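You operate a simulated robot arm through the tools that you are given. There is no shell and no other tool.

You run a simulated two-armed robot. Do the job below in one go: nothing can be reset, and whatever is moved stays where it is left.

TASK
Clamp the can in the black fixture, screw the grey knob tight into the cover, then unclamp.

It is judged by the outcome, as a careful person would: the job done as asked, and still so three seconds after it is handed in. It fails if anything else is knocked over, pushed out of place, dropped, spilled or broken. A push-on lid holds only when it is set on centred and level and pressed home; a screw cap is set on level and turned clockwise until tight.

THE ROBOT
Two 7-joint arms with two-finger parallel grippers on one trunk that stands fixed in place. Base frame: the origin is at the foot of the trunk, x ahead of it, y to its left, z up. Lengths are in mm, angles in degrees, forces in N, time in s.
The left shoulder is at [50, 209, 1196], the right one opposite. With the tool pointing down near the work surface each hand reaches from about 100 to 900 mm from the base axis, measured 20 degrees to its own side. Payload 4.4 kg a hand.
The tool frame of a hand sits at the grasp point between the pads (the TCP): z along the fingers, y along the line on which they close. The tips reach 23 mm beyond it. The gripper opens to 94 mm. The fingers are 38 mm wide and 10 mm thick; the gripper's body (54 by 96 mm) begins 39 mm behind the TCP.
Orientation is that of the tool frame in the base frame, as a unit quaternion [w, x, y, z]. With the fingers straight down and closing along the base's y, the tool's x points along the base's -x, its y along +y and its z along -z.

THE INTERFACE
- The arms move only by the tool play_rows. It takes "left_plan", "right_plan" or both (then of equal length, played together; a hand with none holds still); each is text: rows parted by semicolons, each of 7 numbers parted by spaces: the shift along the base's x, y, z in units of 40 mm (1.0 is 40 mm), then the turn, a rotation vector about the base's x, y, z in units of 4 degrees (1.0 is 4 degrees), then the closure, from 0 (fully open) to 1 (shut). In form: tx ty tz wx wy wz jaw; .... A call has 1 to 20 rows; each row shifts and turns the commanded pose from where the row before left it. A call with a number of a shift or a turn outside -1 to 1 is refused whole. Each row takes 0.2 s and may step no farther than 50 mm and 8.6 degrees from the row before; otherwise, or with a gripper value out of range, the whole call is refused. Where a pose cannot be reached the arm comes as near as it can. A force on the tool above 40 N (or 10 N above the force at the start of the call, whichever is more), or a blocked arm, ends the call early, and 0.2 s more pass. The fingers move at their own pace (about 108 mm/s each) and stop on an object; they squeeze with about 40 N. The grip force told is the motor's: it shows also when the fingers shut on nothing. Time passes only in rows, and 0.2 s behind the last, so rows that do not move let the fingers close. The reply holds the time, the measured pose of the TCP, the force on the tool along the base axes, the opening and the grip force, in the units named above and with some noise, with the torque about the TCP (base axes, N m) and any sound that the robot's microphone picked up.
- Cameras (640 x 400 px; columns grow to the right, rows downward): "scene" is now at [145.4, 48.8, 1381.6]; the picture's right is [0.53, -0.85, 0.00], its down [-0.35, -0.22, -0.91] and it looks along [0.77, 0.48, -0.42] (base axes); focal length 366 px, centre (320, 200). "left" rides on the left gripper at [86, -16, -74] in its tool frame; the picture's right is [0.18, 0.98, 0.00], its down [-0.58, 0.11, -0.81] and it looks along [-0.79, 0.15, 0.59] (tool axes); focal length 243 px, centre (320, 200). "right" rides on the right gripper at [86, 16, -74] in its tool frame; the picture's right is [-0.18, 0.98, 0.00], its down [-0.58, -0.11, -0.81] and it looks along [-0.79, -0.15, 0.59] (tool axes); focal length 243 px, centre (320, 200).
- snapshot(camera): a new picture of that camera. The clock stands still meanwhile.
- slide_trunk(by): slides the trunk up (or, below 0, down) by that many mm; the arms and the scene camera ride with it, the base frame stays. It gives what a move gives, with no picture.
- pan_tilt(pan, tilt): turns the head with the scene camera to pan (to the left, within 80 degrees either way) and tilt (down, from -29 to 69), counted from straight ahead of the robot. It gives what a move gives.
- point_at(camera, pixels): for up to 12 pixels [column, row] of the newest picture of that camera ("zoom" is the newest enlarged one), the place [x, y, z] in the base frame of the surface seen there, good to about 2 mm. The clock stands still meanwhile.
- close_up(camera, box): a new picture of the part [left, top, right, bottom] of that camera's present view, enlarged. The clock stands still meanwhile.
- close_job(): hands the job in; it is judged then, once.

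Unless the task says otherwise, let go and move clear before handing in.

The tools are called after "Request:" by a JSON object that holds its "api" and its "payload". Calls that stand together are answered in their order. play_rows: Moves the arms, as the interface text tells. Its arguments: {"type":"object","properties":{"left_plan":{"type":"string"},"right_plan":{"type":"string"}},"required":[]} The other tools are called the same way: slide_trunk (by) slides the trunk up or down; pan_tilt (pan, tilt) turns the head that bears the scene camera; snapshot (camera) takes a picture; point_at (camera, pixels) gives the place of the surface under pixels of a picture; close_up (camera, box) takes an enlarged picture of a part of a camera's view; close_job () hands the job in.

At the start:

```text
clock: 0.0
left_tool_pos: [377.8, 488.3, 1199.4]
left_tcp_rot: [0.001, 0.0, 1.0, 0.0]
left_wrist_force: [0.3, 0.1, -0.5]
left_torque: [0.02, -0.01, -0.01]
left_opening: 93.9
left_finger_force: 0.0
right_tool_pos: [593.0, 76.2, 1141.8]
right_tcp_rot: [0.0, 0.0, 1.0, 0.0]
right_wrist_force: [0.2, 0.0, 0.5]
right_torque: [0.01, 0.0, -0.02]
right_opening: 94.0
right_finger_force: 0.1
trunk travel left (down, up): [-275.0, 288.0]
head pan, tilt: [32.3, 24.8]
```

scene: 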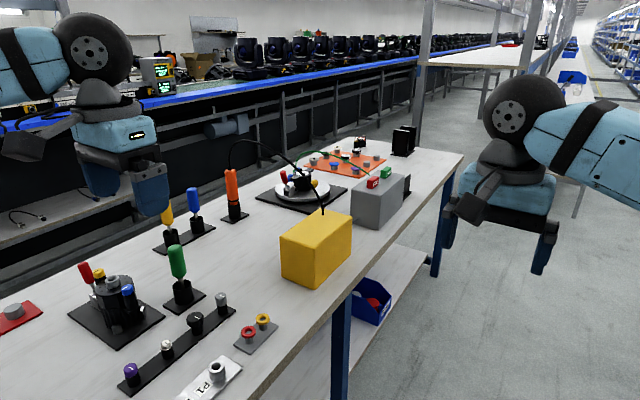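
right: 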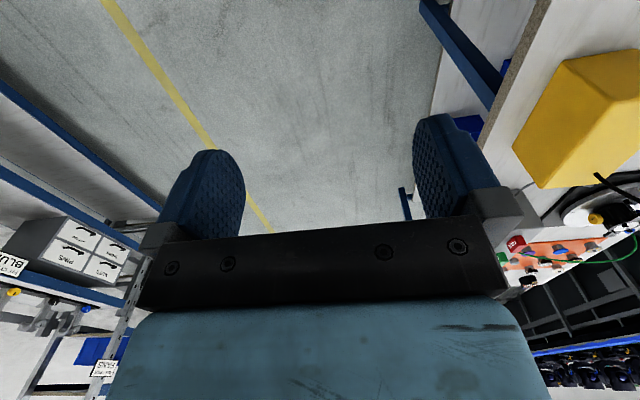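
left: 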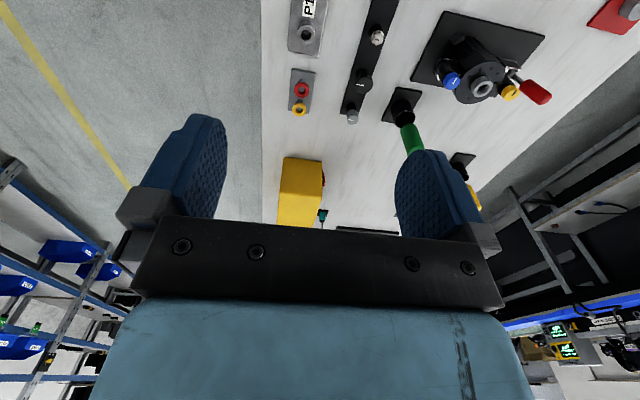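

The scene shows a black fixture around (115,305) with coloured levers, and several knobs on a black strip and red plate. I'll look closer before moving.

Request:
{"api": "close_up", "payload": {"camera": "scene", "box": [40, 240, 200, 360]}}

Request:
{"api": "close_up", "payload": {"camera": "scene", "box": [100, 280, 300, 400]}}

Request:
{"api": "close_up", "payload": {"camera": "left", "box": [280, 0, 640, 200]}}

```text
3.33 times, centred on (120, 300) of scene
```

zoom: 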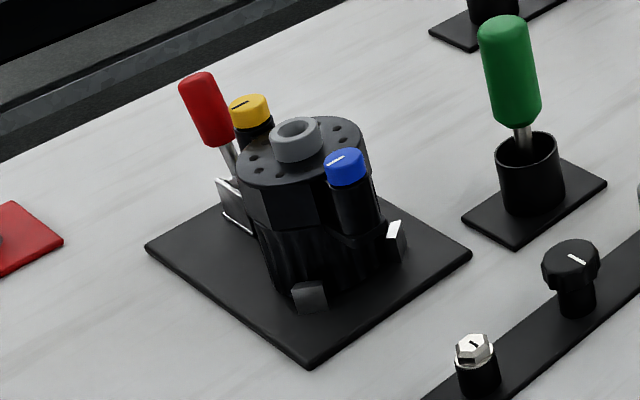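

```text
3.20 times, centred on (200, 340) of scene
```

zoom: 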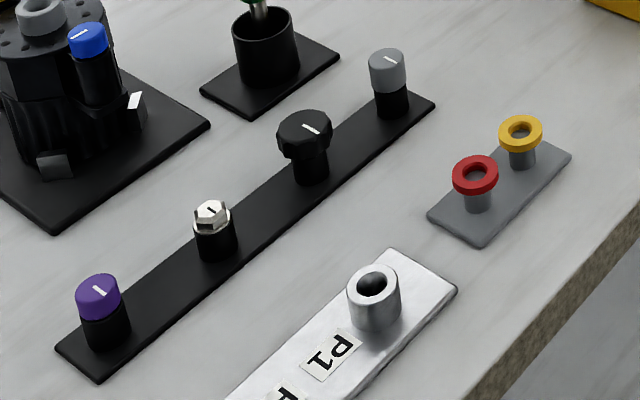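

```text
1.78 times, centred on (460, 100) of left
```

zoom: 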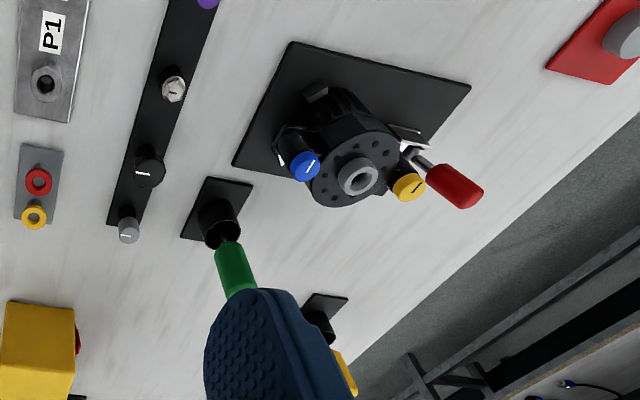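

The fixture holds a can with blue and yellow knobs and a grey ring on top; the red handle looks like the toggle clamp, and a grey knob sits on the far end of the black strip. I'll measure these points in 3D.

Request:
{"api": "snapshot", "payload": {"camera": "scene"}}

Request:
{"api": "point_at", "payload": {"camera": "scene", "pixels": [[113, 275], [127, 290], [99, 273], [86, 270], [114, 285], [221, 297], [221, 307], [195, 318], [166, 345], [130, 372], [75, 310], [157, 318]]}}

Request:
{"api": "pan_tilt", "payload": {"pan": 50, "tilt": 45}}

Request:
{"api": "snapshot", "payload": {"camera": "scene"}}

```text
taken
```

scene: 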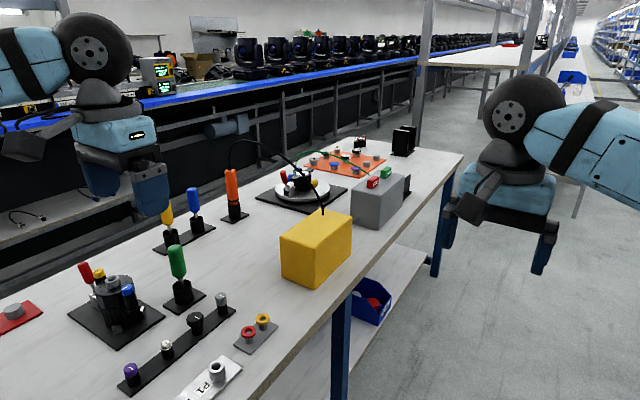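

```text
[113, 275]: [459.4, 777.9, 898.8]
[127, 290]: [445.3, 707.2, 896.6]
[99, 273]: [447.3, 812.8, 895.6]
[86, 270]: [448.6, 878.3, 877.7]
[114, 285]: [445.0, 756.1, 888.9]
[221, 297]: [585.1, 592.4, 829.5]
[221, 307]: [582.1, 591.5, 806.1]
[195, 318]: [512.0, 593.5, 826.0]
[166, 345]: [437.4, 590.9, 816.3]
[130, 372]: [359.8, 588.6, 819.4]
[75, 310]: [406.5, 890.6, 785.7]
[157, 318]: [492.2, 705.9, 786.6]
```

```text
clock: 0.8
left_tool_pos: [378.2, 488.9, 1199.0]
left_tcp_rot: [0.0, -0.001, 1.0, 0.0]
left_wrist_force: [0.3, -0.5, 0.4]
left_torque: [0.02, 0.01, 0.01]
left_opening: 94.0
left_finger_force: 0.0
right_tool_pos: [594.3, 77.2, 1142.2]
right_tcp_rot: [0.0, 0.0, 1.0, 0.001]
right_wrist_force: [0.1, -0.1, 0.4]
right_torque: [0.0, 0.02, 0.0]
right_opening: 94.0
right_finger_force: 0.0
trunk travel left (down, up): [-275.0, 288.0]
head pan, tilt: [50.0, 45.0]
```

```text
taken
```

scene: 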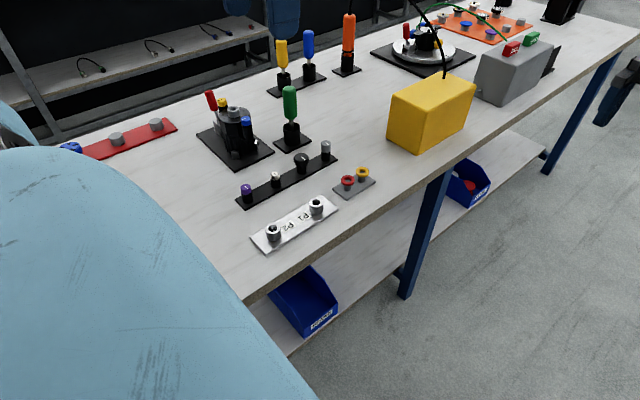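

Now the fixture is around (232,135) and the strip around (290,180). I'll enlarge these.

Request:
{"api": "close_up", "payload": {"camera": "scene", "box": [185, 80, 285, 170]}}

Request:
{"api": "close_up", "payload": {"camera": "scene", "box": [230, 130, 390, 250]}}

Request:
{"api": "close_up", "payload": {"camera": "scene", "box": [60, 80, 200, 170]}}

Request:
{"api": "close_up", "payload": {"camera": "scene", "box": [360, 0, 560, 110]}}

```text
4.44 times, centred on (235, 125) of scene
```

zoom: 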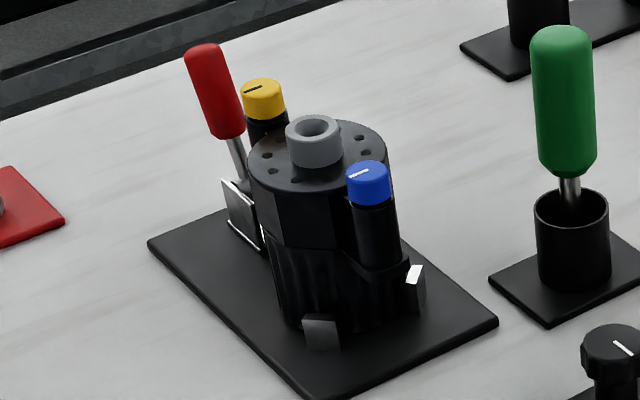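

```text
3.33 times, centred on (310, 190) of scene
```

zoom: 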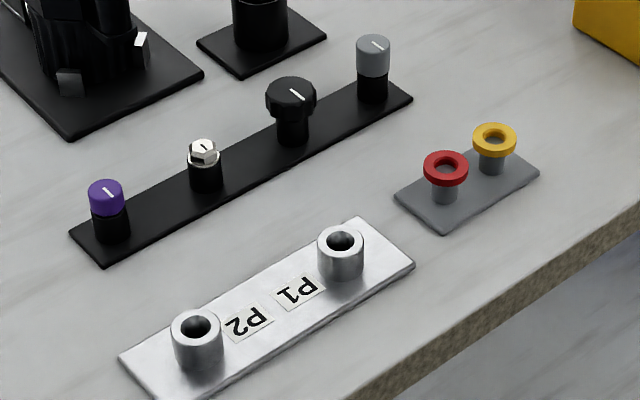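

```text
4.44 times, centred on (130, 125) of scene
```

zoom: 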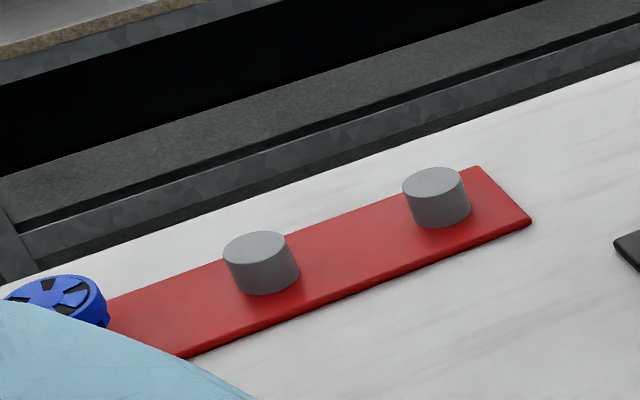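

```text
3.20 times, centred on (460, 55) of scene
```

zoom: 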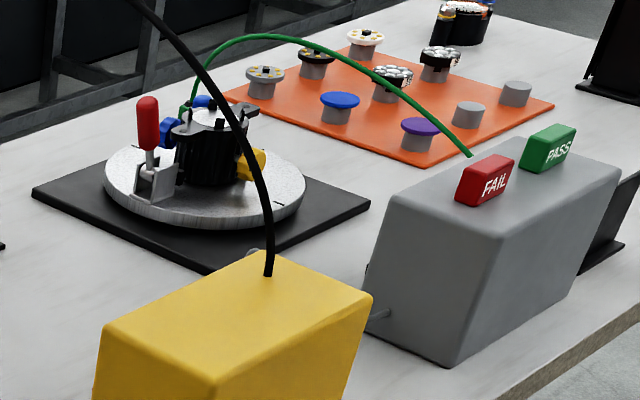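

The can's cover has a central grey ring with a hole, and the red lever is behind it. I'll bring the left hand (camera looks forward and down) over to view the fixture closely.

Request:
{"api": "play_rows", "payload": {"left_plan": "-0.386 0.754 -0.604 0 0 0 0; -0.386 0.754 -0.604 0 0 0 0; -0.386 0.754 -0.604 0 0 0 0; -0.386 0.754 -0.604 0 0 0 0; -0.386 0.754 -0.604 0 0 0 0; -0.386 0.754 -0.604 0 0 0 0; -0.386 0.754 -0.604 0 0 0 0; 0 0 0 0 0 0 0"}}

Request:
{"api": "snapshot", "payload": {"camera": "left"}}

Request:
{"api": "snapshot", "payload": {"camera": "scene"}}

```text
clock: 2.6
left_tool_pos: [269.4, 701.9, 1033.5]
left_tcp_rot: [0.0, 0.0, 1.0, 0.001]
left_wrist_force: [0.0, -0.3, -0.7]
left_torque: [0.0, 0.03, 0.03]
left_opening: 94.3
left_finger_force: 0.0
right_tool_pos: [593.5, 77.1, 1142.6]
right_tcp_rot: [0.0, 0.001, 1.0, 0.0]
right_wrist_force: [-0.4, -0.5, 0.5]
right_torque: [-0.02, 0.01, -0.02]
right_opening: 94.1
right_finger_force: 0.2
trunk travel left (down, up): [-275.0, 288.0]
head pan, tilt: [50.0, 45.0]
```

```text
taken
```

left: 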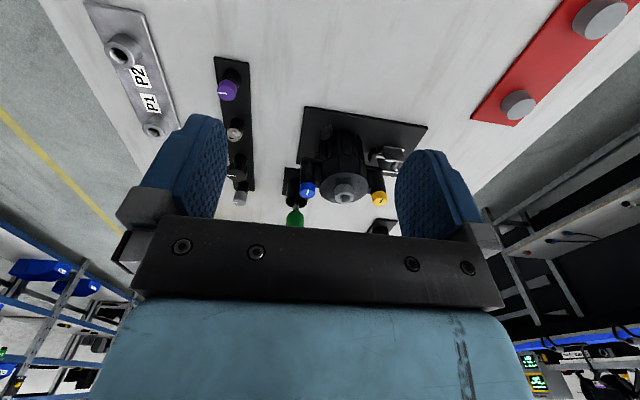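

```text
taken
```

scene: 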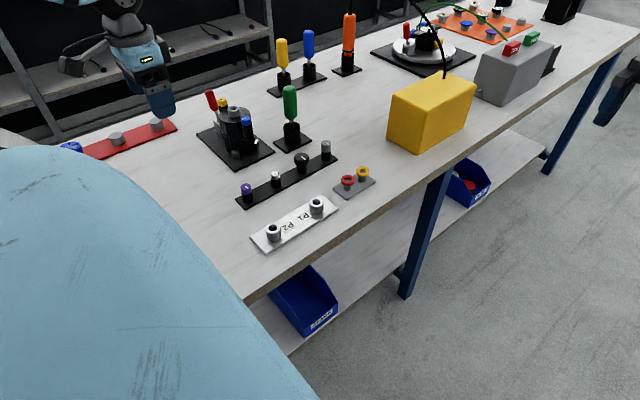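

The fixture is now at about (345,170) of the left picture. I'll enlarge it.

Request:
{"api": "close_up", "payload": {"camera": "left", "box": [280, 90, 440, 215]}}

Request:
{"api": "point_at", "payload": {"camera": "zoom", "pixels": [[260, 395], [110, 395], [395, 395], [440, 230]]}}

```text
3.20 times, centred on (360, 152) of left
```

zoom: 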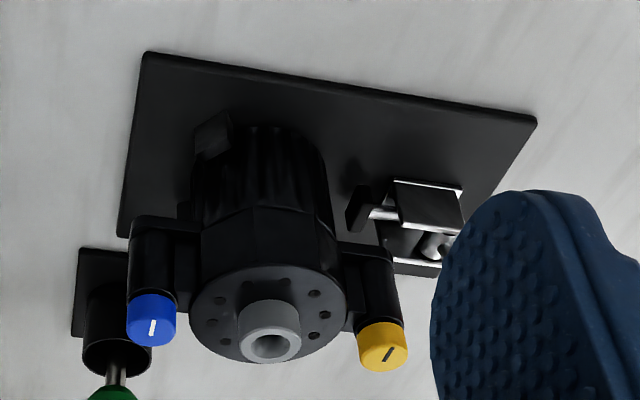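

```text
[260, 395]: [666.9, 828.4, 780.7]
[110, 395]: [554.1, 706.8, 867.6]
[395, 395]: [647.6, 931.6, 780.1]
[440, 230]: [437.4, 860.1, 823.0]
```

The clamp's plunger pad at zoom (358,208) points at the can; the handle is hidden behind my finger. I'll shift the hand left and forward for an unobstructed view.

Request:
{"api": "play_rows", "payload": {"left_plan": "0.5 1 0 0 0 0 0; 0.5 1 0 0 0 0 0; 0 0 0 0 0 0 0"}}

Request:
{"api": "close_up", "payload": {"camera": "left", "box": [200, 30, 420, 210]}}

Request:
{"api": "close_up", "payload": {"camera": "scene", "box": [185, 80, 285, 170]}}

```text
clock: 3.4
left_tool_pos: [309.0, 780.7, 1029.5]
left_tcp_rot: [-0.001, 0.0, 1.0, 0.0]
left_wrist_force: [-0.3, -1.2, -0.5]
left_torque: [0.01, -0.01, -0.01]
left_opening: 93.8
left_finger_force: 0.1
right_tool_pos: [592.0, 76.5, 1142.6]
right_tcp_rot: [0.0, 0.001, 1.0, 0.0]
right_wrist_force: [0.3, -0.4, 0.9]
right_torque: [-0.01, -0.02, 0.0]
right_opening: 93.8
right_finger_force: 0.1
trunk travel left (down, up): [-275.0, 288.0]
head pan, tilt: [50.0, 45.0]
```

```text
2.22 times, centred on (310, 120) of left
```

zoom: 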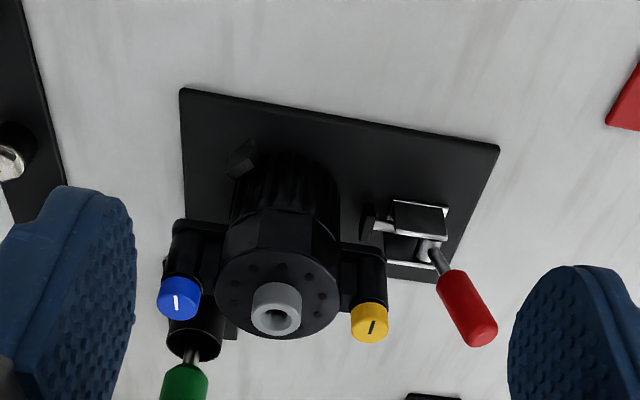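

```text
4.44 times, centred on (235, 125) of scene
```

zoom: 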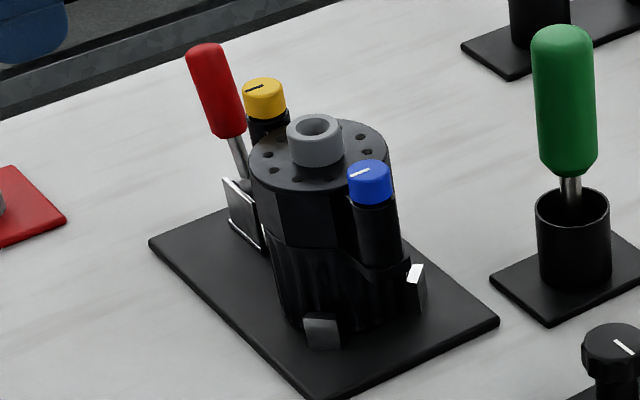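

The red handle is now visible at left-zoom (465,305). I'll measure it, the pad, the can top, and the grey ring.

Request:
{"api": "close_up", "payload": {"camera": "left", "box": [200, 30, 420, 210]}}

Request:
{"api": "point_at", "payload": {"camera": "zoom", "pixels": [[452, 285], [482, 333], [437, 258], [420, 248], [368, 218], [415, 215], [276, 285], [274, 322], [370, 325], [181, 300], [230, 300], [325, 300]]}}

Request:
{"api": "point_at", "payload": {"camera": "zoom", "pixels": [[182, 92], [496, 150], [458, 280], [240, 155], [380, 228], [345, 200], [275, 190], [255, 305], [300, 305], [395, 265], [180, 230], [350, 250]]}}

```text
2.22 times, centred on (310, 120) of left
```

zoom: 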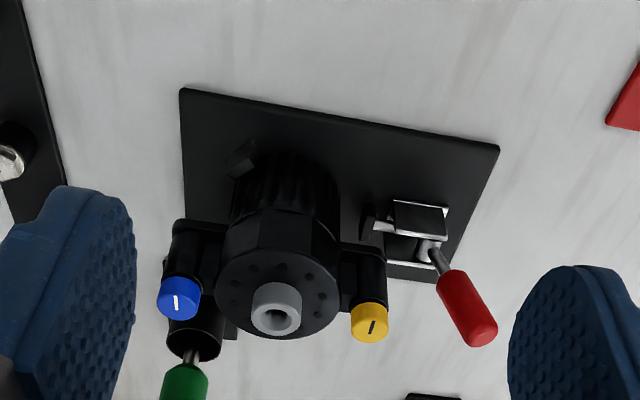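

```text
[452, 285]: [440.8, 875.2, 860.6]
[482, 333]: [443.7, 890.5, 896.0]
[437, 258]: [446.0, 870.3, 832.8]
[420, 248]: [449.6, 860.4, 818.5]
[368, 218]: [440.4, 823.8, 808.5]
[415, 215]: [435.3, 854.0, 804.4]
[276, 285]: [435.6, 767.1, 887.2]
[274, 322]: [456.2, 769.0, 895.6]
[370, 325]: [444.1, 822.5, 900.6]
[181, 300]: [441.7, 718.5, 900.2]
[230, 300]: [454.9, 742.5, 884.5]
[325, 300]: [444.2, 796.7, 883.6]
```

```text
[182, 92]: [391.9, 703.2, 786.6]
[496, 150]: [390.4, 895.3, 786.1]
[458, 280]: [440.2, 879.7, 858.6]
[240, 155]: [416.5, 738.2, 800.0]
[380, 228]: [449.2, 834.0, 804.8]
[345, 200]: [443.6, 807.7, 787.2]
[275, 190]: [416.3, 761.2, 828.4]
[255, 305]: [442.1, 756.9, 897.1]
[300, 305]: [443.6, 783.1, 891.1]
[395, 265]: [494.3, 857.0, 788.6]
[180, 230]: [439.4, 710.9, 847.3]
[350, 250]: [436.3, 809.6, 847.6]
```

The handle leans about 20° away from the can (rod base [449,860,818] to tip [444,890,896]). I'll look at the other fixture's clamp for a hint on how it closes, and zoom in on the grey knob.

Request:
{"api": "close_up", "payload": {"camera": "scene", "box": [365, 15, 480, 90]}}

Request:
{"api": "close_up", "payload": {"camera": "scene", "box": [280, 120, 380, 190]}}

Request:
{"api": "point_at", "payload": {"camera": "zoom", "pixels": [[290, 135], [262, 160], [318, 160], [290, 190], [290, 215], [290, 240], [145, 185], [110, 200], [180, 200], [145, 240], [425, 190], [512, 150]]}}

```text
5.33 times, centred on (422, 52) of scene
```

zoom: 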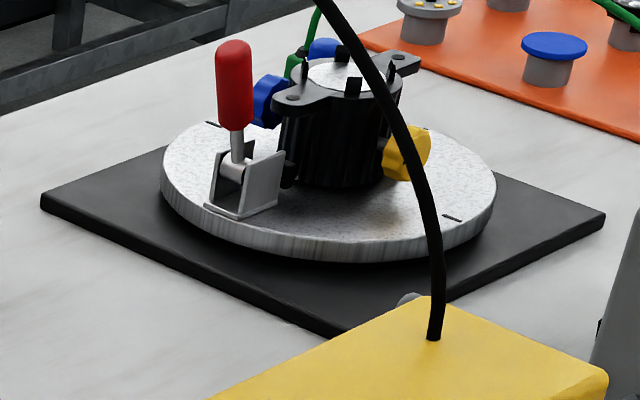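

```text
5.71 times, centred on (330, 155) of scene
```

zoom: 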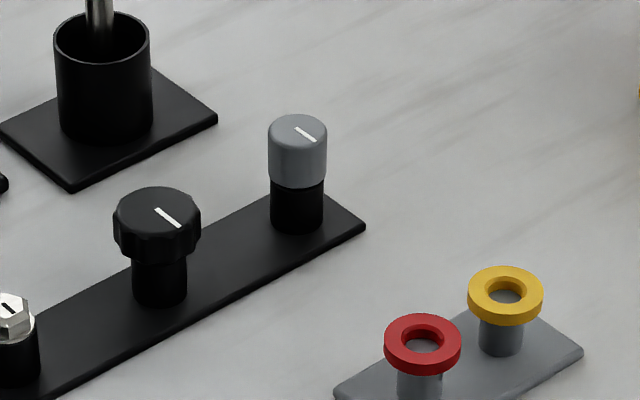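

```text
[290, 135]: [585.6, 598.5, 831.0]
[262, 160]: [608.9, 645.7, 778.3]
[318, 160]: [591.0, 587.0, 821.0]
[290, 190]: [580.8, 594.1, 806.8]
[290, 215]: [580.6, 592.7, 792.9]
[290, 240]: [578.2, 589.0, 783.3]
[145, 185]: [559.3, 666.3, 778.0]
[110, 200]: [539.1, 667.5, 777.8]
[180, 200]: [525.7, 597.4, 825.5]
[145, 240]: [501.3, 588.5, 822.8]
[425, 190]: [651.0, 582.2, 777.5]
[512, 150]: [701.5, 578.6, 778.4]
```

The grey knob (top z≈831, grey cap down to ≈807, centre about [588,595]) sits in a black stand. Next I'll pitch the left hand's camera downward over the fixture to see the cover from above.

Request:
{"api": "play_rows", "payload": {"left_plan": "0.478 -0.1 0.0675 0 1 0 0; 0.478 -0.1 0.0675 0 1 0 0; 0.478 -0.1 0.0675 0 1 0 0; 0.478 -0.1 0.0675 0 1 0 0; 0.478 -0.1 0.0675 0 1 0 0; 0.478 -0.1 0.0675 0 1 0 0; 0.478 -0.1 0.0675 0 1 0 0; 0.478 -0.1 0.0675 0 1 0 0; 0.478 -0.1 0.0675 0 1 0 0; 0.478 -0.1 0.0675 0 1 0 0; 0 0 0 0 0 0 0"}}

Request:
{"api": "snapshot", "payload": {"camera": "left"}}

```text
clock: 5.8
left_tool_pos: [485.8, 737.2, 1039.7]
left_tcp_rot: [-0.312, 0.008, 0.95, -0.013]
left_wrist_force: [-0.7, 0.4, 0.1]
left_torque: [0.0, 0.05, 0.01]
left_opening: 94.0
left_finger_force: 0.0
left hand out of reach, approached as far as the arm can: row 6, 7
right_tool_pos: [591.6, 78.6, 1141.8]
right_tcp_rot: [0.0, 0.001, 1.0, -0.001]
right_wrist_force: [-1.1, 0.0, 0.2]
right_torque: [0.01, -0.01, 0.02]
right_opening: 94.0
right_finger_force: 0.1
trunk travel left (down, up): [-275.0, 288.0]
head pan, tilt: [50.0, 45.0]
```

```text
taken
```

left: 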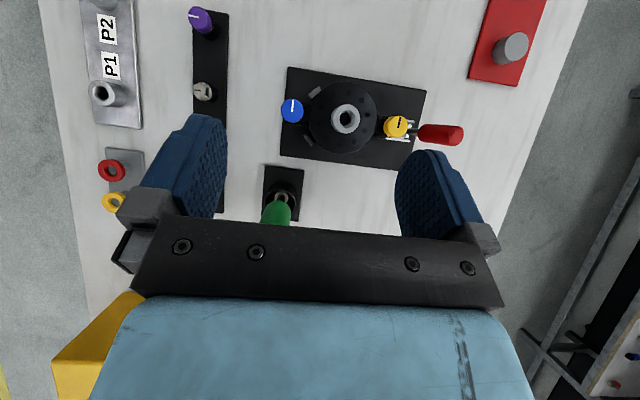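

From above, the fixture is at (355,115). I'll enlarge it.

Request:
{"api": "close_up", "payload": {"camera": "left", "box": [270, 55, 470, 180]}}

Request:
{"api": "point_at", "payload": {"camera": "zoom", "pixels": [[243, 182], [243, 217], [215, 200], [272, 200], [240, 245], [120, 200], [347, 200], [243, 230], [485, 250], [600, 250], [405, 227], [70, 175]]}}

```text
3.20 times, centred on (370, 118) of left
```

zoom: 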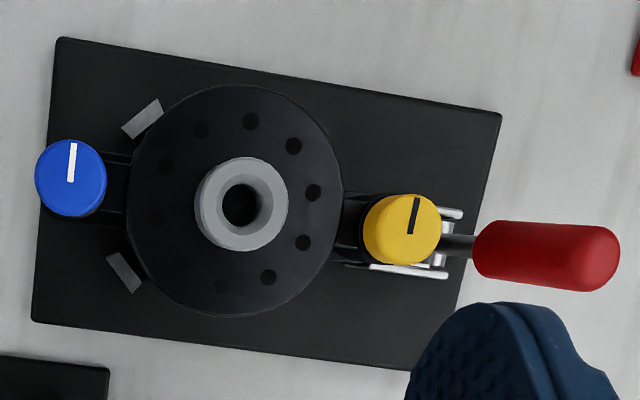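

```text
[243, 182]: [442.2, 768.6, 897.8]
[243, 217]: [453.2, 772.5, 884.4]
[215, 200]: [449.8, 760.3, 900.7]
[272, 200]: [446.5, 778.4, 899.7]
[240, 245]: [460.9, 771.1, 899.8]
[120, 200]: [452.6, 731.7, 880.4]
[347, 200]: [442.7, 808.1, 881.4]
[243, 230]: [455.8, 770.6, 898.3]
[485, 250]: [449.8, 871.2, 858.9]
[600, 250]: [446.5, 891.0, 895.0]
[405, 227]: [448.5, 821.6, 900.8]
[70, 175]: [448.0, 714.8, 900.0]
```

The cover's centre is about [450.5, 769.5], with the grey threaded bush top at z≈899 (hole at zoom (240,205)); the yellow knob stands between the can and the red handle. I'll straighten the left hand and move it above the handle.

Request:
{"api": "play_rows", "payload": {"left_plan": "-0.095 0.37 0 0 -0.91 0 0; -0.095 0.37 0 0 -0.91 0 0; -0.095 0.37 0 0 -0.91 0 0; -0.095 0.37 0 0 -0.91 0 0; -0.095 0.37 0 0 -0.91 0 0; -0.095 0.37 0 0 -0.91 0 0; -0.095 0.37 0 0 -0.91 0 0; -0.095 0.37 0 0 -0.91 0 0; -0.095 0.37 0 0 -0.91 0 0; -0.095 0.37 0 0 -0.91 0 0.5; 0 0 0 0 0 0 0.5"}}

Request:
{"api": "snapshot", "payload": {"camera": "left"}}

Request:
{"api": "snapshot", "payload": {"camera": "scene"}}

```text
clock: 8.2
left_tool_pos: [449.1, 884.3, 1042.4]
left_tcp_rot: [0.0, 0.012, 1.0, -0.009]
left_wrist_force: [0.6, 0.2, -0.5]
left_torque: [0.01, 0.02, 0.0]
left_opening: 46.9
left_finger_force: 0.0
right_tool_pos: [593.8, 78.2, 1142.7]
right_tcp_rot: [-0.001, 0.0, 1.0, -0.001]
right_wrist_force: [0.3, 0.5, 0.6]
right_torque: [0.01, -0.01, -0.01]
right_opening: 93.9
right_finger_force: 0.0
trunk travel left (down, up): [-275.0, 288.0]
head pan, tilt: [50.0, 45.0]
```

```text
taken
```

left: 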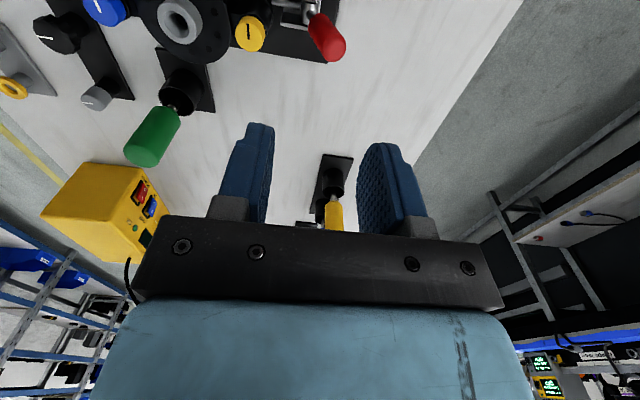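

```text
taken
```

scene: 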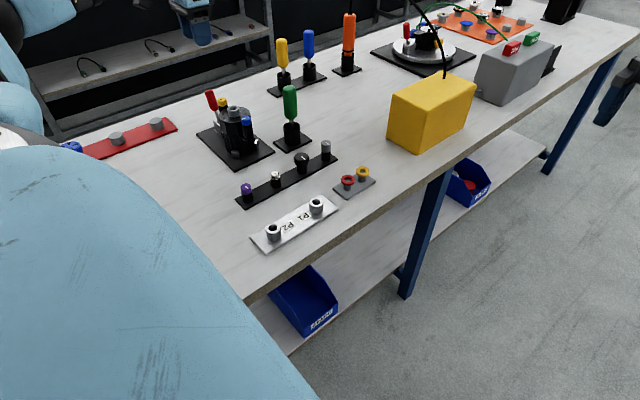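

The left hand is straight above the handle at [449,884,1042]. I'll yaw it 90° so the fingers close along x and can grip the handle from both sides while it swings in the y–z plane.

Request:
{"api": "play_rows", "payload": {"left_plan": "0 0 0 0.0125 0 1 0.4; 0 0 0 0.0125 0 1 0.4; 0 0 0 0.0125 0 1 0.4; 0 0 0 0.0125 0 1 0.4; 0 0 0 0.0125 0 1 0.4; 0 0 0 0.0125 0 1 0.4; 0 0 0 0.0125 0 1 0.4; 0 0 0 0.0125 0 1 0.4; 0 0 0 0.0125 0 1 0.4; 0 0 0 0.0125 0 1 0.4; 0 0 0 0.0125 0 1 0.4; 0 0 0 0.0125 0 1 0.4; 0 0 0 0.0125 0 1 0.4; 0 0 0 0.0125 0 1 0.4; 0 0 0 0.0125 0 1 0.4; 0 0 0 0.0125 0 1 0.4; 0 0 0 0.0125 0 1 0.4; 0 0 0 0.0125 0 1 0.4; 0 0 0 0.0125 0 1 0.4; 0 0 0 0.0125 0 1 0.4"}}

Request:
{"api": "play_rows", "payload": {"left_plan": "0 0 0 0 0 1 0.4; 0 0 0 0 0 1 0.4; 0 0 0 0 0 0.85 0.4; 0 0 0 0 0 0 0.4"}}

Request:
{"api": "snapshot", "payload": {"camera": "left"}}

Request:
{"api": "snapshot", "payload": {"camera": "scene"}}

```text
clock: 12.4
left_tool_pos: [447.7, 885.9, 1042.4]
left_tcp_rot: [0.006, -0.634, 0.773, 0.001]
left_wrist_force: [0.5, 0.9, -0.4]
left_torque: [-0.05, 0.02, -0.01]
left_opening: 56.3
left_finger_force: 0.0
right_tool_pos: [592.2, 77.0, 1142.5]
right_tcp_rot: [0.001, 0.0, 1.0, 0.0]
right_wrist_force: [-0.3, -0.3, 0.1]
right_torque: [0.01, 0.01, 0.0]
right_opening: 94.0
right_finger_force: 0.0
trunk travel left (down, up): [-275.0, 288.0]
head pan, tilt: [50.0, 45.0]
```

```text
clock: 13.4
left_tool_pos: [448.1, 883.7, 1042.3]
left_tcp_rot: [-0.006, 0.708, -0.706, -0.002]
left_wrist_force: [0.1, 1.0, -1.4]
left_torque: [-0.01, 0.03, -0.02]
left_opening: 56.5
left_finger_force: 0.2
right_tool_pos: [592.2, 77.2, 1141.8]
right_tcp_rot: [0.0, 0.001, 1.0, -0.001]
right_wrist_force: [-0.8, -0.7, -0.6]
right_torque: [0.02, 0.01, 0.01]
right_opening: 94.2
right_finger_force: 0.1
trunk travel left (down, up): [-275.0, 288.0]
head pan, tilt: [50.0, 45.0]
```

```text
taken
```

left: 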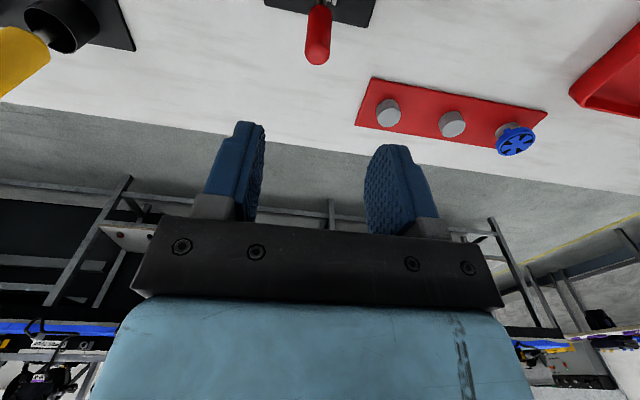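

```text
taken
```

scene: 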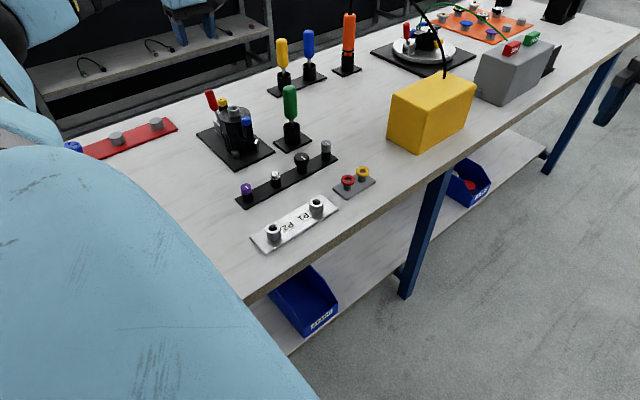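

The yaw is right and the handle's tip is at (318,50) of the left picture, between the finger columns. I'll descend to straddle the handle.

Request:
{"api": "play_rows", "payload": {"left_plan": "0 0 -0.95 0 0 0 0.4; 0 0 -0.95 0 0 0 0.4; 0 0 -0.95 0 0 0 0.4; 0 0 -0.8 0 0 0 0.4; 0 0 0 0 0 0 0.4"}}

Request:
{"api": "snapshot", "payload": {"camera": "left"}}

Request:
{"api": "close_up", "payload": {"camera": "scene", "box": [170, 40, 290, 170]}}

```text
clock: 14.6
left_tool_pos: [450.8, 885.2, 895.8]
left_tcp_rot: [0.005, -0.707, 0.707, 0.002]
left_wrist_force: [0.4, 0.9, 0.1]
left_torque: [0.0, -0.01, 0.0]
left_opening: 56.3
left_finger_force: 0.1
right_tool_pos: [593.1, 77.1, 1142.3]
right_tcp_rot: [0.0, 0.0, 1.0, 0.0]
right_wrist_force: [0.0, -0.2, 0.2]
right_torque: [0.0, 0.04, -0.02]
right_opening: 94.0
right_finger_force: 0.0
trunk travel left (down, up): [-275.0, 288.0]
head pan, tilt: [50.0, 45.0]
```

```text
taken
```

left: 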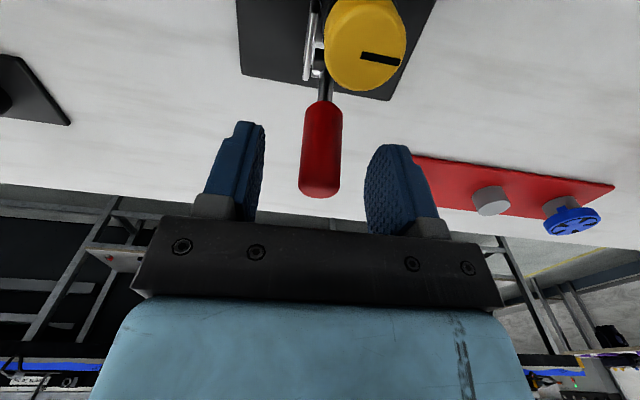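

```text
3.08 times, centred on (230, 105) of scene
```

zoom: 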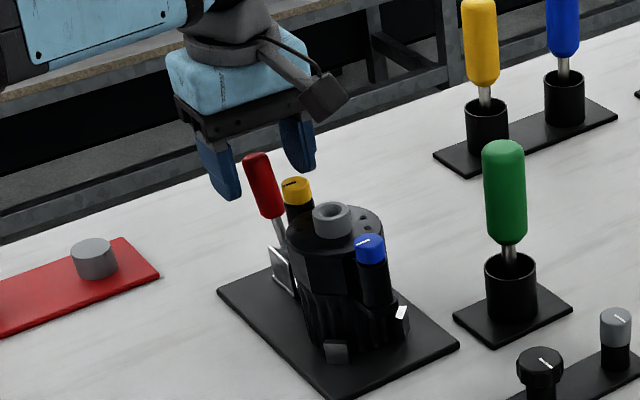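

The handle is well between the pads at (320,150). I'll check its exact place before closing.

Request:
{"api": "point_at", "payload": {"camera": "left", "pixels": [[304, 150], [322, 150], [340, 150], [322, 190], [322, 110], [322, 92], [365, 30]]}}

```text
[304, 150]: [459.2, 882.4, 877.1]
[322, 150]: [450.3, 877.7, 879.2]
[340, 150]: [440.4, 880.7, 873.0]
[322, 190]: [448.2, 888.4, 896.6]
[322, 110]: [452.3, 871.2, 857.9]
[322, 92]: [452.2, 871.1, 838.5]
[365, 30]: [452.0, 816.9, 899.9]
```

The handle's axis is near x≈450, y≈889 at z≈886. I'll lower 10 mm, shift slightly, and close gently on it.

Request:
{"api": "play_rows", "payload": {"left_plan": "0 0.1 -0.25 0 0 0 0.4; 0 0 0 0 0 0 0.6; 0 0 0 0 0 0 0.8; 0 0 0 0 0 0 0.9; 0 0 0 0 0 0 0.9"}}

Request:
{"api": "snapshot", "payload": {"camera": "left"}}

```text
clock: 15.8
left_tool_pos: [450.3, 888.8, 887.2]
left_tcp_rot: [0.005, -0.707, 0.707, 0.003]
left_wrist_force: [2.3, 1.3, 0.7]
left_torque: [0.08, 0.13, -0.05]
left_opening: 20.9
left_finger_force: 45.5
right_tool_pos: [593.6, 77.0, 1142.8]
right_tcp_rot: [0.0, 0.0, 1.0, 0.0]
right_wrist_force: [0.1, 1.0, 0.0]
right_torque: [-0.01, 0.01, 0.01]
right_opening: 93.9
right_finger_force: 0.1
trunk travel left (down, up): [-275.0, 288.0]
head pan, tilt: [50.0, 45.0]
```

```text
taken
```

left: 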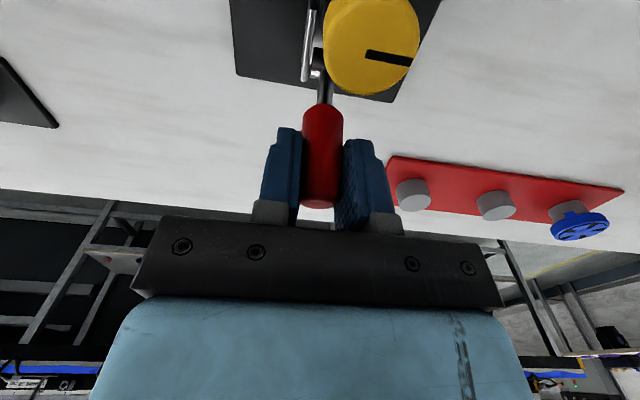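

The handle is gripped (opening 20.9 mm). I'll test by nudging it a few degrees toward the can along its arc and watch the force.

Request:
{"api": "play_rows", "payload": {"left_plan": "0 -0.1 0.03 0 0 0 0.9; 0 -0.1 0.03 0 0 0 0.9; 0 0 0 0 0 0 0.9"}}

Request:
{"api": "close_up", "payload": {"camera": "left", "box": [220, 0, 420, 220]}}

```text
clock: 16.6
left_tool_pos: [449.5, 882.3, 885.7]
left_tcp_rot: [0.004, -0.707, 0.708, 0.002]
left_wrist_force: [16.7, 31.5, 2.7]
left_torque: [0.37, 0.52, -0.23]
left_opening: 21.0
left_finger_force: 45.5
right_tool_pos: [594.3, 79.3, 1140.8]
right_tcp_rot: [-0.001, 0.0, 1.0, -0.001]
right_wrist_force: [0.0, 0.0, 1.0]
right_torque: [0.01, -0.03, 0.02]
right_opening: 94.0
right_finger_force: 0.0
trunk travel left (down, up): [-275.0, 288.0]
head pan, tilt: [50.0, 45.0]
```

```text
1.82 times, centred on (320, 110) of left
```

zoom: 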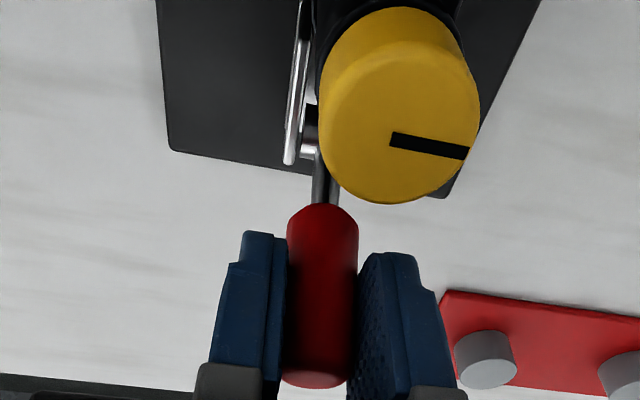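

Force rose to ~31 N opposing -y after about 6 mm. I'll check whether the handle actually rotated.

Request:
{"api": "point_at", "payload": {"camera": "zoom", "pixels": [[322, 250], [322, 300], [322, 370], [323, 180], [310, 140], [295, 140]]}}

Request:
{"api": "close_up", "payload": {"camera": "scene", "box": [185, 60, 265, 150]}}

```text
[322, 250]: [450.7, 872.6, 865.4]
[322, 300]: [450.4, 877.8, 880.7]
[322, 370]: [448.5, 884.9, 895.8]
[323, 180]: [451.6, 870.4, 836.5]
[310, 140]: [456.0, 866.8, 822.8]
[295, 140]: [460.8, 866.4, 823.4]
```

```text
4.44 times, centred on (225, 105) of scene
```

zoom: 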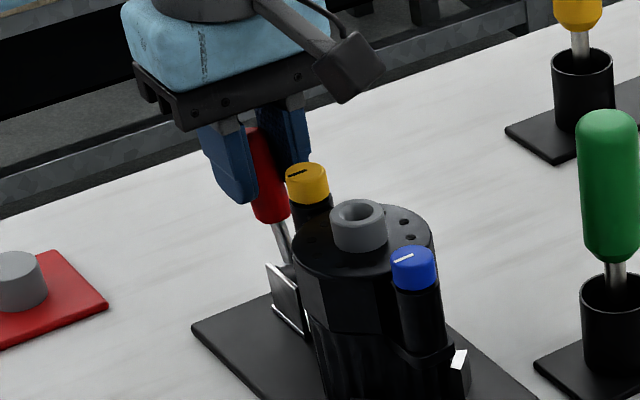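

The handle's surface points are unchanged (e.g. [450,878,880] both times), so the pads slid and it didn't rotate that way yet. I'll test the opposite direction gently.

Request:
{"api": "play_rows", "payload": {"left_plan": "0 0.2 -0.06 0 0 0 0.9; 0 0 0 0 0 0 0.9"}}

Request:
{"api": "play_rows", "payload": {"left_plan": "0 0.1 -0.03 0 0 0 0.9; 0 0.1 -0.03 0 0 0 0.9; 0 0 0 0 0 0 0.9"}}

Request:
{"api": "close_up", "payload": {"camera": "left", "box": [220, 0, 420, 220]}}

```text
clock: 17.2
left_tool_pos: [449.4, 884.0, 884.9]
left_tcp_rot: [0.003, -0.706, 0.708, 0.0]
left_wrist_force: [3.0, -20.0, -0.2]
left_torque: [-1.4, 0.05, -0.06]
left_opening: 20.9
left_finger_force: 44.9
right_tool_pos: [593.3, 76.6, 1141.7]
right_tcp_rot: [0.0, 0.0, 1.0, 0.001]
right_wrist_force: [-0.6, -0.3, 0.2]
right_torque: [-0.02, -0.01, 0.01]
right_opening: 94.0
right_finger_force: 0.0
trunk travel left (down, up): [-275.0, 288.0]
head pan, tilt: [50.0, 45.0]
```

```text
clock: 18.0
left_tool_pos: [449.0, 895.0, 883.5]
left_tcp_rot: [0.006, -0.707, 0.707, 0.001]
left_wrist_force: [21.2, -21.3, -4.3]
left_torque: [-1.38, -0.15, -0.11]
left_opening: 20.9
left_finger_force: 45.2
right_tool_pos: [595.1, 75.5, 1141.8]
right_tcp_rot: [-0.001, 0.0, 1.0, 0.001]
right_wrist_force: [-0.3, -0.1, 0.5]
right_torque: [0.0, 0.0, -0.03]
right_opening: 93.8
right_finger_force: 0.1
trunk travel left (down, up): [-275.0, 288.0]
head pan, tilt: [50.0, 45.0]
```

```text
1.82 times, centred on (320, 110) of left
```

zoom: 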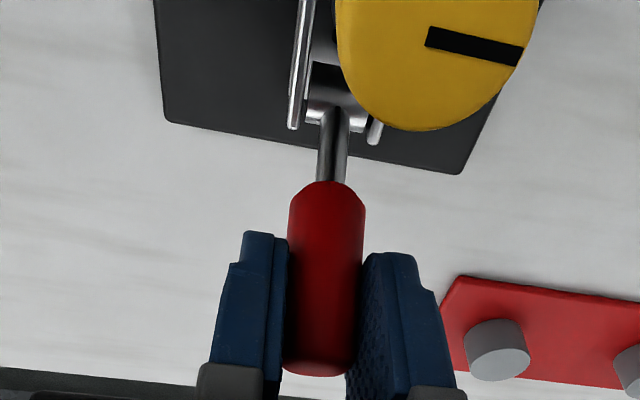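

Now I'll measure the handle again after the +y nudge.

Request:
{"api": "point_at", "payload": {"camera": "zoom", "pixels": [[325, 230], [325, 300], [323, 350], [332, 160], [335, 125], [332, 80]]}}

Request:
{"api": "close_up", "payload": {"camera": "scene", "box": [185, 60, 265, 150]}}

```text
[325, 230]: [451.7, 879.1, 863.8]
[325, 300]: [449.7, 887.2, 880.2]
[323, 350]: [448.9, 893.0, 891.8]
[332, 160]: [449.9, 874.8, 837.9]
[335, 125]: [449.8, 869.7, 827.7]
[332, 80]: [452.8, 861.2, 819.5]
```

```text
4.44 times, centred on (225, 105) of scene
```

zoom: 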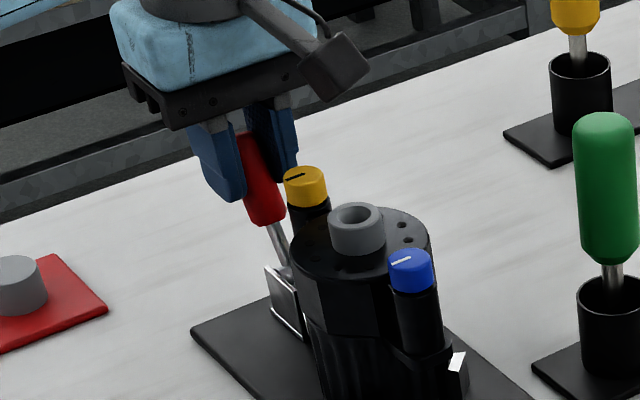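

The +y nudge did rotate the handle (surface at z≈880 went from y≈878 to 887, lean 17°→26°), so the clamp closes by swinging the handle outward/down. Pivot is about [450,868,815]; I'll follow the arc further and watch force and reach.

Request:
{"api": "play_rows", "payload": {"left_plan": "0 0.138 -0.078 0 0 0 0.9; 0 0.131 -0.09 0 0 0 0.9; 0 0.123 -0.102 0 0 0 0.9; 0 0.113 -0.113 0 0 0 0.9; 0 0 0 0 0 0 0.9"}}

Request:
{"api": "close_up", "payload": {"camera": "left", "box": [220, 0, 420, 220]}}

Request:
{"api": "close_up", "payload": {"camera": "scene", "box": [185, 60, 265, 150]}}

```text
clock: 19.2
left_tool_pos: [448.4, 917.3, 867.6]
left_tcp_rot: [-0.006, 0.708, -0.707, -0.003]
left_wrist_force: [29.4, 8.4, 7.3]
left_torque: [0.07, -0.49, 0.49]
left_opening: 22.9
left_finger_force: 15.5
right_tool_pos: [594.8, 76.1, 1140.5]
right_tcp_rot: [-0.001, 0.0, 1.0, 0.001]
right_wrist_force: [0.6, 0.3, 0.1]
right_torque: [0.01, 0.02, 0.03]
right_opening: 94.1
right_finger_force: 0.0
trunk travel left (down, up): [-275.0, 288.0]
head pan, tilt: [50.0, 45.0]
```

```text
1.82 times, centred on (320, 110) of left
```

zoom: 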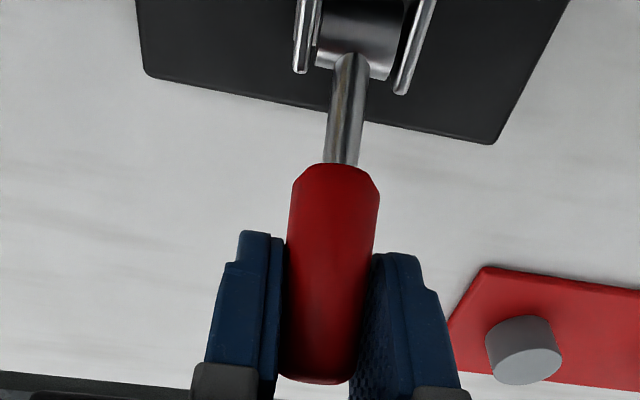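

```text
4.44 times, centred on (225, 105) of scene
```

zoom: 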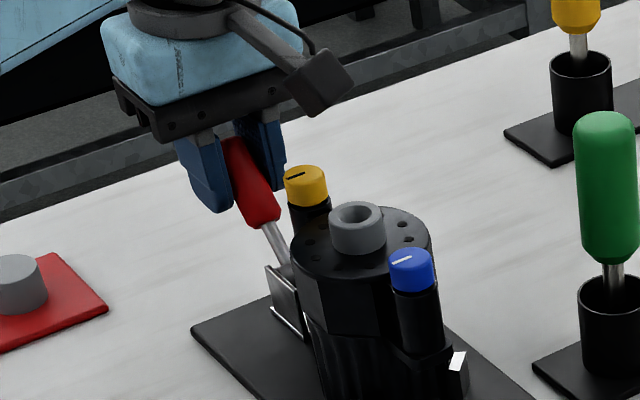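

The handle now leans ~45° and follows. There's a 29 N sideways x-force, so I'll measure where the handle is relative to the fingers before going on.

Request:
{"api": "close_up", "payload": {"camera": "left", "box": [220, 0, 420, 220]}}

Request:
{"api": "point_at", "payload": {"camera": "zoom", "pixels": [[332, 200], [325, 280], [318, 360], [347, 120], [350, 75], [285, 240], [372, 240], [355, 30], [305, 30], [415, 40]]}}

```text
1.82 times, centred on (320, 110) of left
```

zoom: 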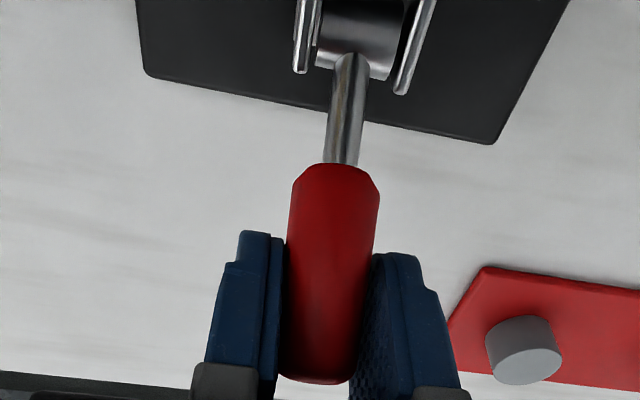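

```text
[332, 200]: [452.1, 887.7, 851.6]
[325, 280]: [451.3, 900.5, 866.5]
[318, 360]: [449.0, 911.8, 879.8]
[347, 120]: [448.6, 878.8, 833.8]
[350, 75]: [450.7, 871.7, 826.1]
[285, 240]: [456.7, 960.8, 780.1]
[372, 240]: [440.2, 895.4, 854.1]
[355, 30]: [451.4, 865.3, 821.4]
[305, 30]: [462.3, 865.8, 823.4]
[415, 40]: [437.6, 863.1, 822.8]
```

The handle centre is x≈450.3 while the hand drifted to x≈448.4, so it bears on one finger only. I'll shift +2 mm in x and see the force drop, then continue down the arc.

Request:
{"api": "play_rows", "payload": {"left_plan": "0.06 0 0 0 0 0 0.9; 0 0 0 0 0 0 0.9"}}

```text
clock: 19.8
left_tool_pos: [450.2, 916.2, 866.8]
left_tcp_rot: [-0.005, 0.707, -0.707, -0.003]
left_wrist_force: [13.8, 3.4, 6.3]
left_torque: [-0.11, -0.02, 0.13]
left_opening: 21.1
left_finger_force: 45.4
right_tool_pos: [594.1, 77.1, 1141.5]
right_tcp_rot: [-0.001, 0.0, 1.0, 0.0]
right_wrist_force: [0.3, -0.5, -0.3]
right_torque: [-0.01, -0.03, 0.0]
right_opening: 94.0
right_finger_force: 0.1
trunk travel left (down, up): [-275.0, 288.0]
head pan, tilt: [50.0, 45.0]
```

Force dropped to 14 N in x; the hand is centred on the handle at ~43°. Continuing down the arc four steps with a slight x trim.

Request:
{"api": "play_rows", "payload": {"left_plan": "0.025 0.108 -0.11 0 0 0 0.9; 0 0.098 -0.12 0 0 0 0.9; 0 0.088 -0.128 0 0 0 0.9; 0 0.076 -0.135 0 0 0 0.9; 0 0 0 0 0 0 0.9"}}

Request:
{"api": "close_up", "payload": {"camera": "left", "box": [220, 0, 420, 220]}}

Request:
{"api": "close_up", "payload": {"camera": "scene", "box": [175, 60, 265, 160]}}

```text
clock: 21.0
left_tool_pos: [449.8, 930.7, 853.2]
left_tcp_rot: [-0.008, 0.708, -0.706, -0.002]
left_wrist_force: [1.3, -4.3, 19.9]
left_torque: [-1.39, 0.17, -0.31]
left_opening: 21.2
left_finger_force: 45.0
right_tool_pos: [592.0, 75.4, 1142.6]
right_tcp_rot: [0.001, 0.0, 1.0, 0.002]
right_wrist_force: [0.9, -0.7, 0.4]
right_torque: [0.0, -0.01, -0.01]
right_opening: 94.2
right_finger_force: 0.1
trunk travel left (down, up): [-275.0, 288.0]
head pan, tilt: [50.0, 45.0]
```

```text
1.82 times, centred on (320, 110) of left
```

zoom: 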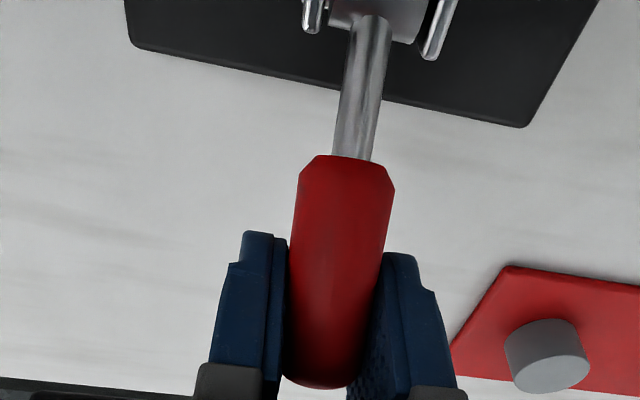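

```text
4.00 times, centred on (220, 110) of scene
```

zoom: 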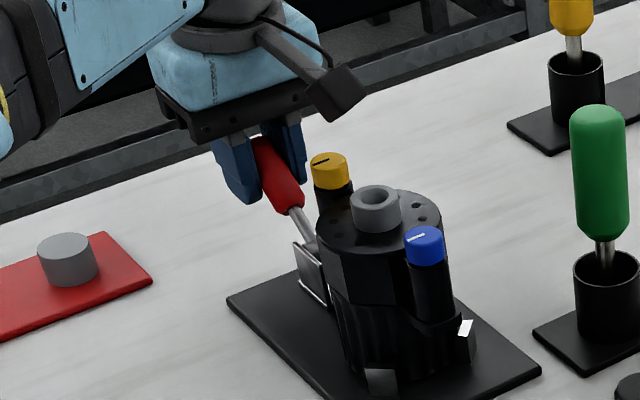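

The handle is at ~58° and the hand is at [450,931,853]; the camera box is getting near the yellow knob (scene zoom (330,110)). I'll let go, rise, shut the fingers and press the handle down from above with the fingertips instead.

Request:
{"api": "play_rows", "payload": {"left_plan": "0 0 0 0 0 0 0.5; 0 0 0 0 0 0 0.45; 0 0 0.6 0 0 0 0.45; 0 0 0.9 0 0 0 0.45; 0 0 0 0 0 0 1; 0 0 0 0 0 0 1; 0 0 0 0 0 0 1"}}

Request:
{"api": "snapshot", "payload": {"camera": "left"}}

Request:
{"api": "close_up", "payload": {"camera": "scene", "box": [175, 60, 265, 160]}}

```text
clock: 22.6
left_tool_pos: [451.4, 929.4, 907.6]
left_tcp_rot: [-0.005, 0.708, -0.707, -0.001]
left_wrist_force: [-0.3, 0.0, -0.2]
left_torque: [-0.01, -0.01, 0.02]
left_opening: 0.1
left_finger_force: 39.9
right_tool_pos: [593.1, 76.4, 1142.2]
right_tcp_rot: [0.0, 0.0, 1.0, 0.0]
right_wrist_force: [0.9, 0.3, -0.6]
right_torque: [0.02, 0.02, -0.03]
right_opening: 94.1
right_finger_force: 0.0
trunk travel left (down, up): [-275.0, 288.0]
head pan, tilt: [50.0, 45.0]
```

```text
taken
```

left: 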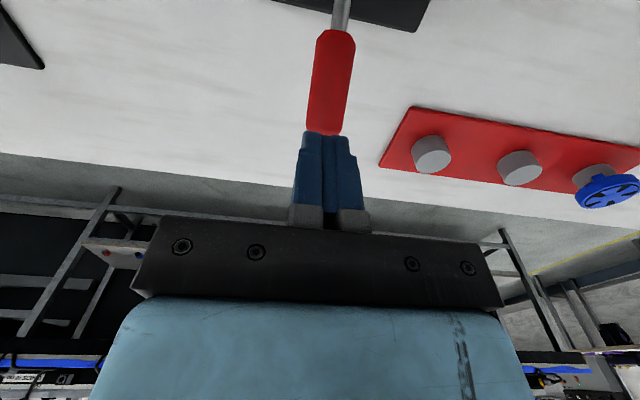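

```text
4.00 times, centred on (220, 110) of scene
```

zoom: 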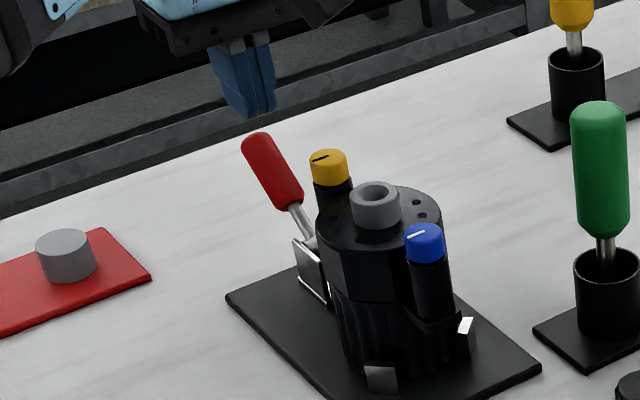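

The handle stays where left. I'll measure its current angle and the tip location.

Request:
{"api": "point_at", "payload": {"camera": "left", "pixels": [[334, 45], [330, 80], [325, 115], [323, 128], [341, 15]]}}

Request:
{"api": "close_up", "payload": {"camera": "left", "box": [240, 0, 440, 150]}}

```text
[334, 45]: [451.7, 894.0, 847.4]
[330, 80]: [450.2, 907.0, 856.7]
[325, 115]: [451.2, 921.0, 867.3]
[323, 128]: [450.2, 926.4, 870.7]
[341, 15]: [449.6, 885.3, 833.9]
```

```text
2.67 times, centred on (340, 75) of left
```

zoom: 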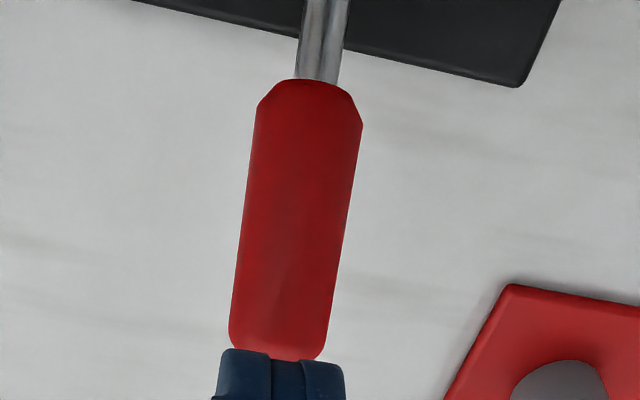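

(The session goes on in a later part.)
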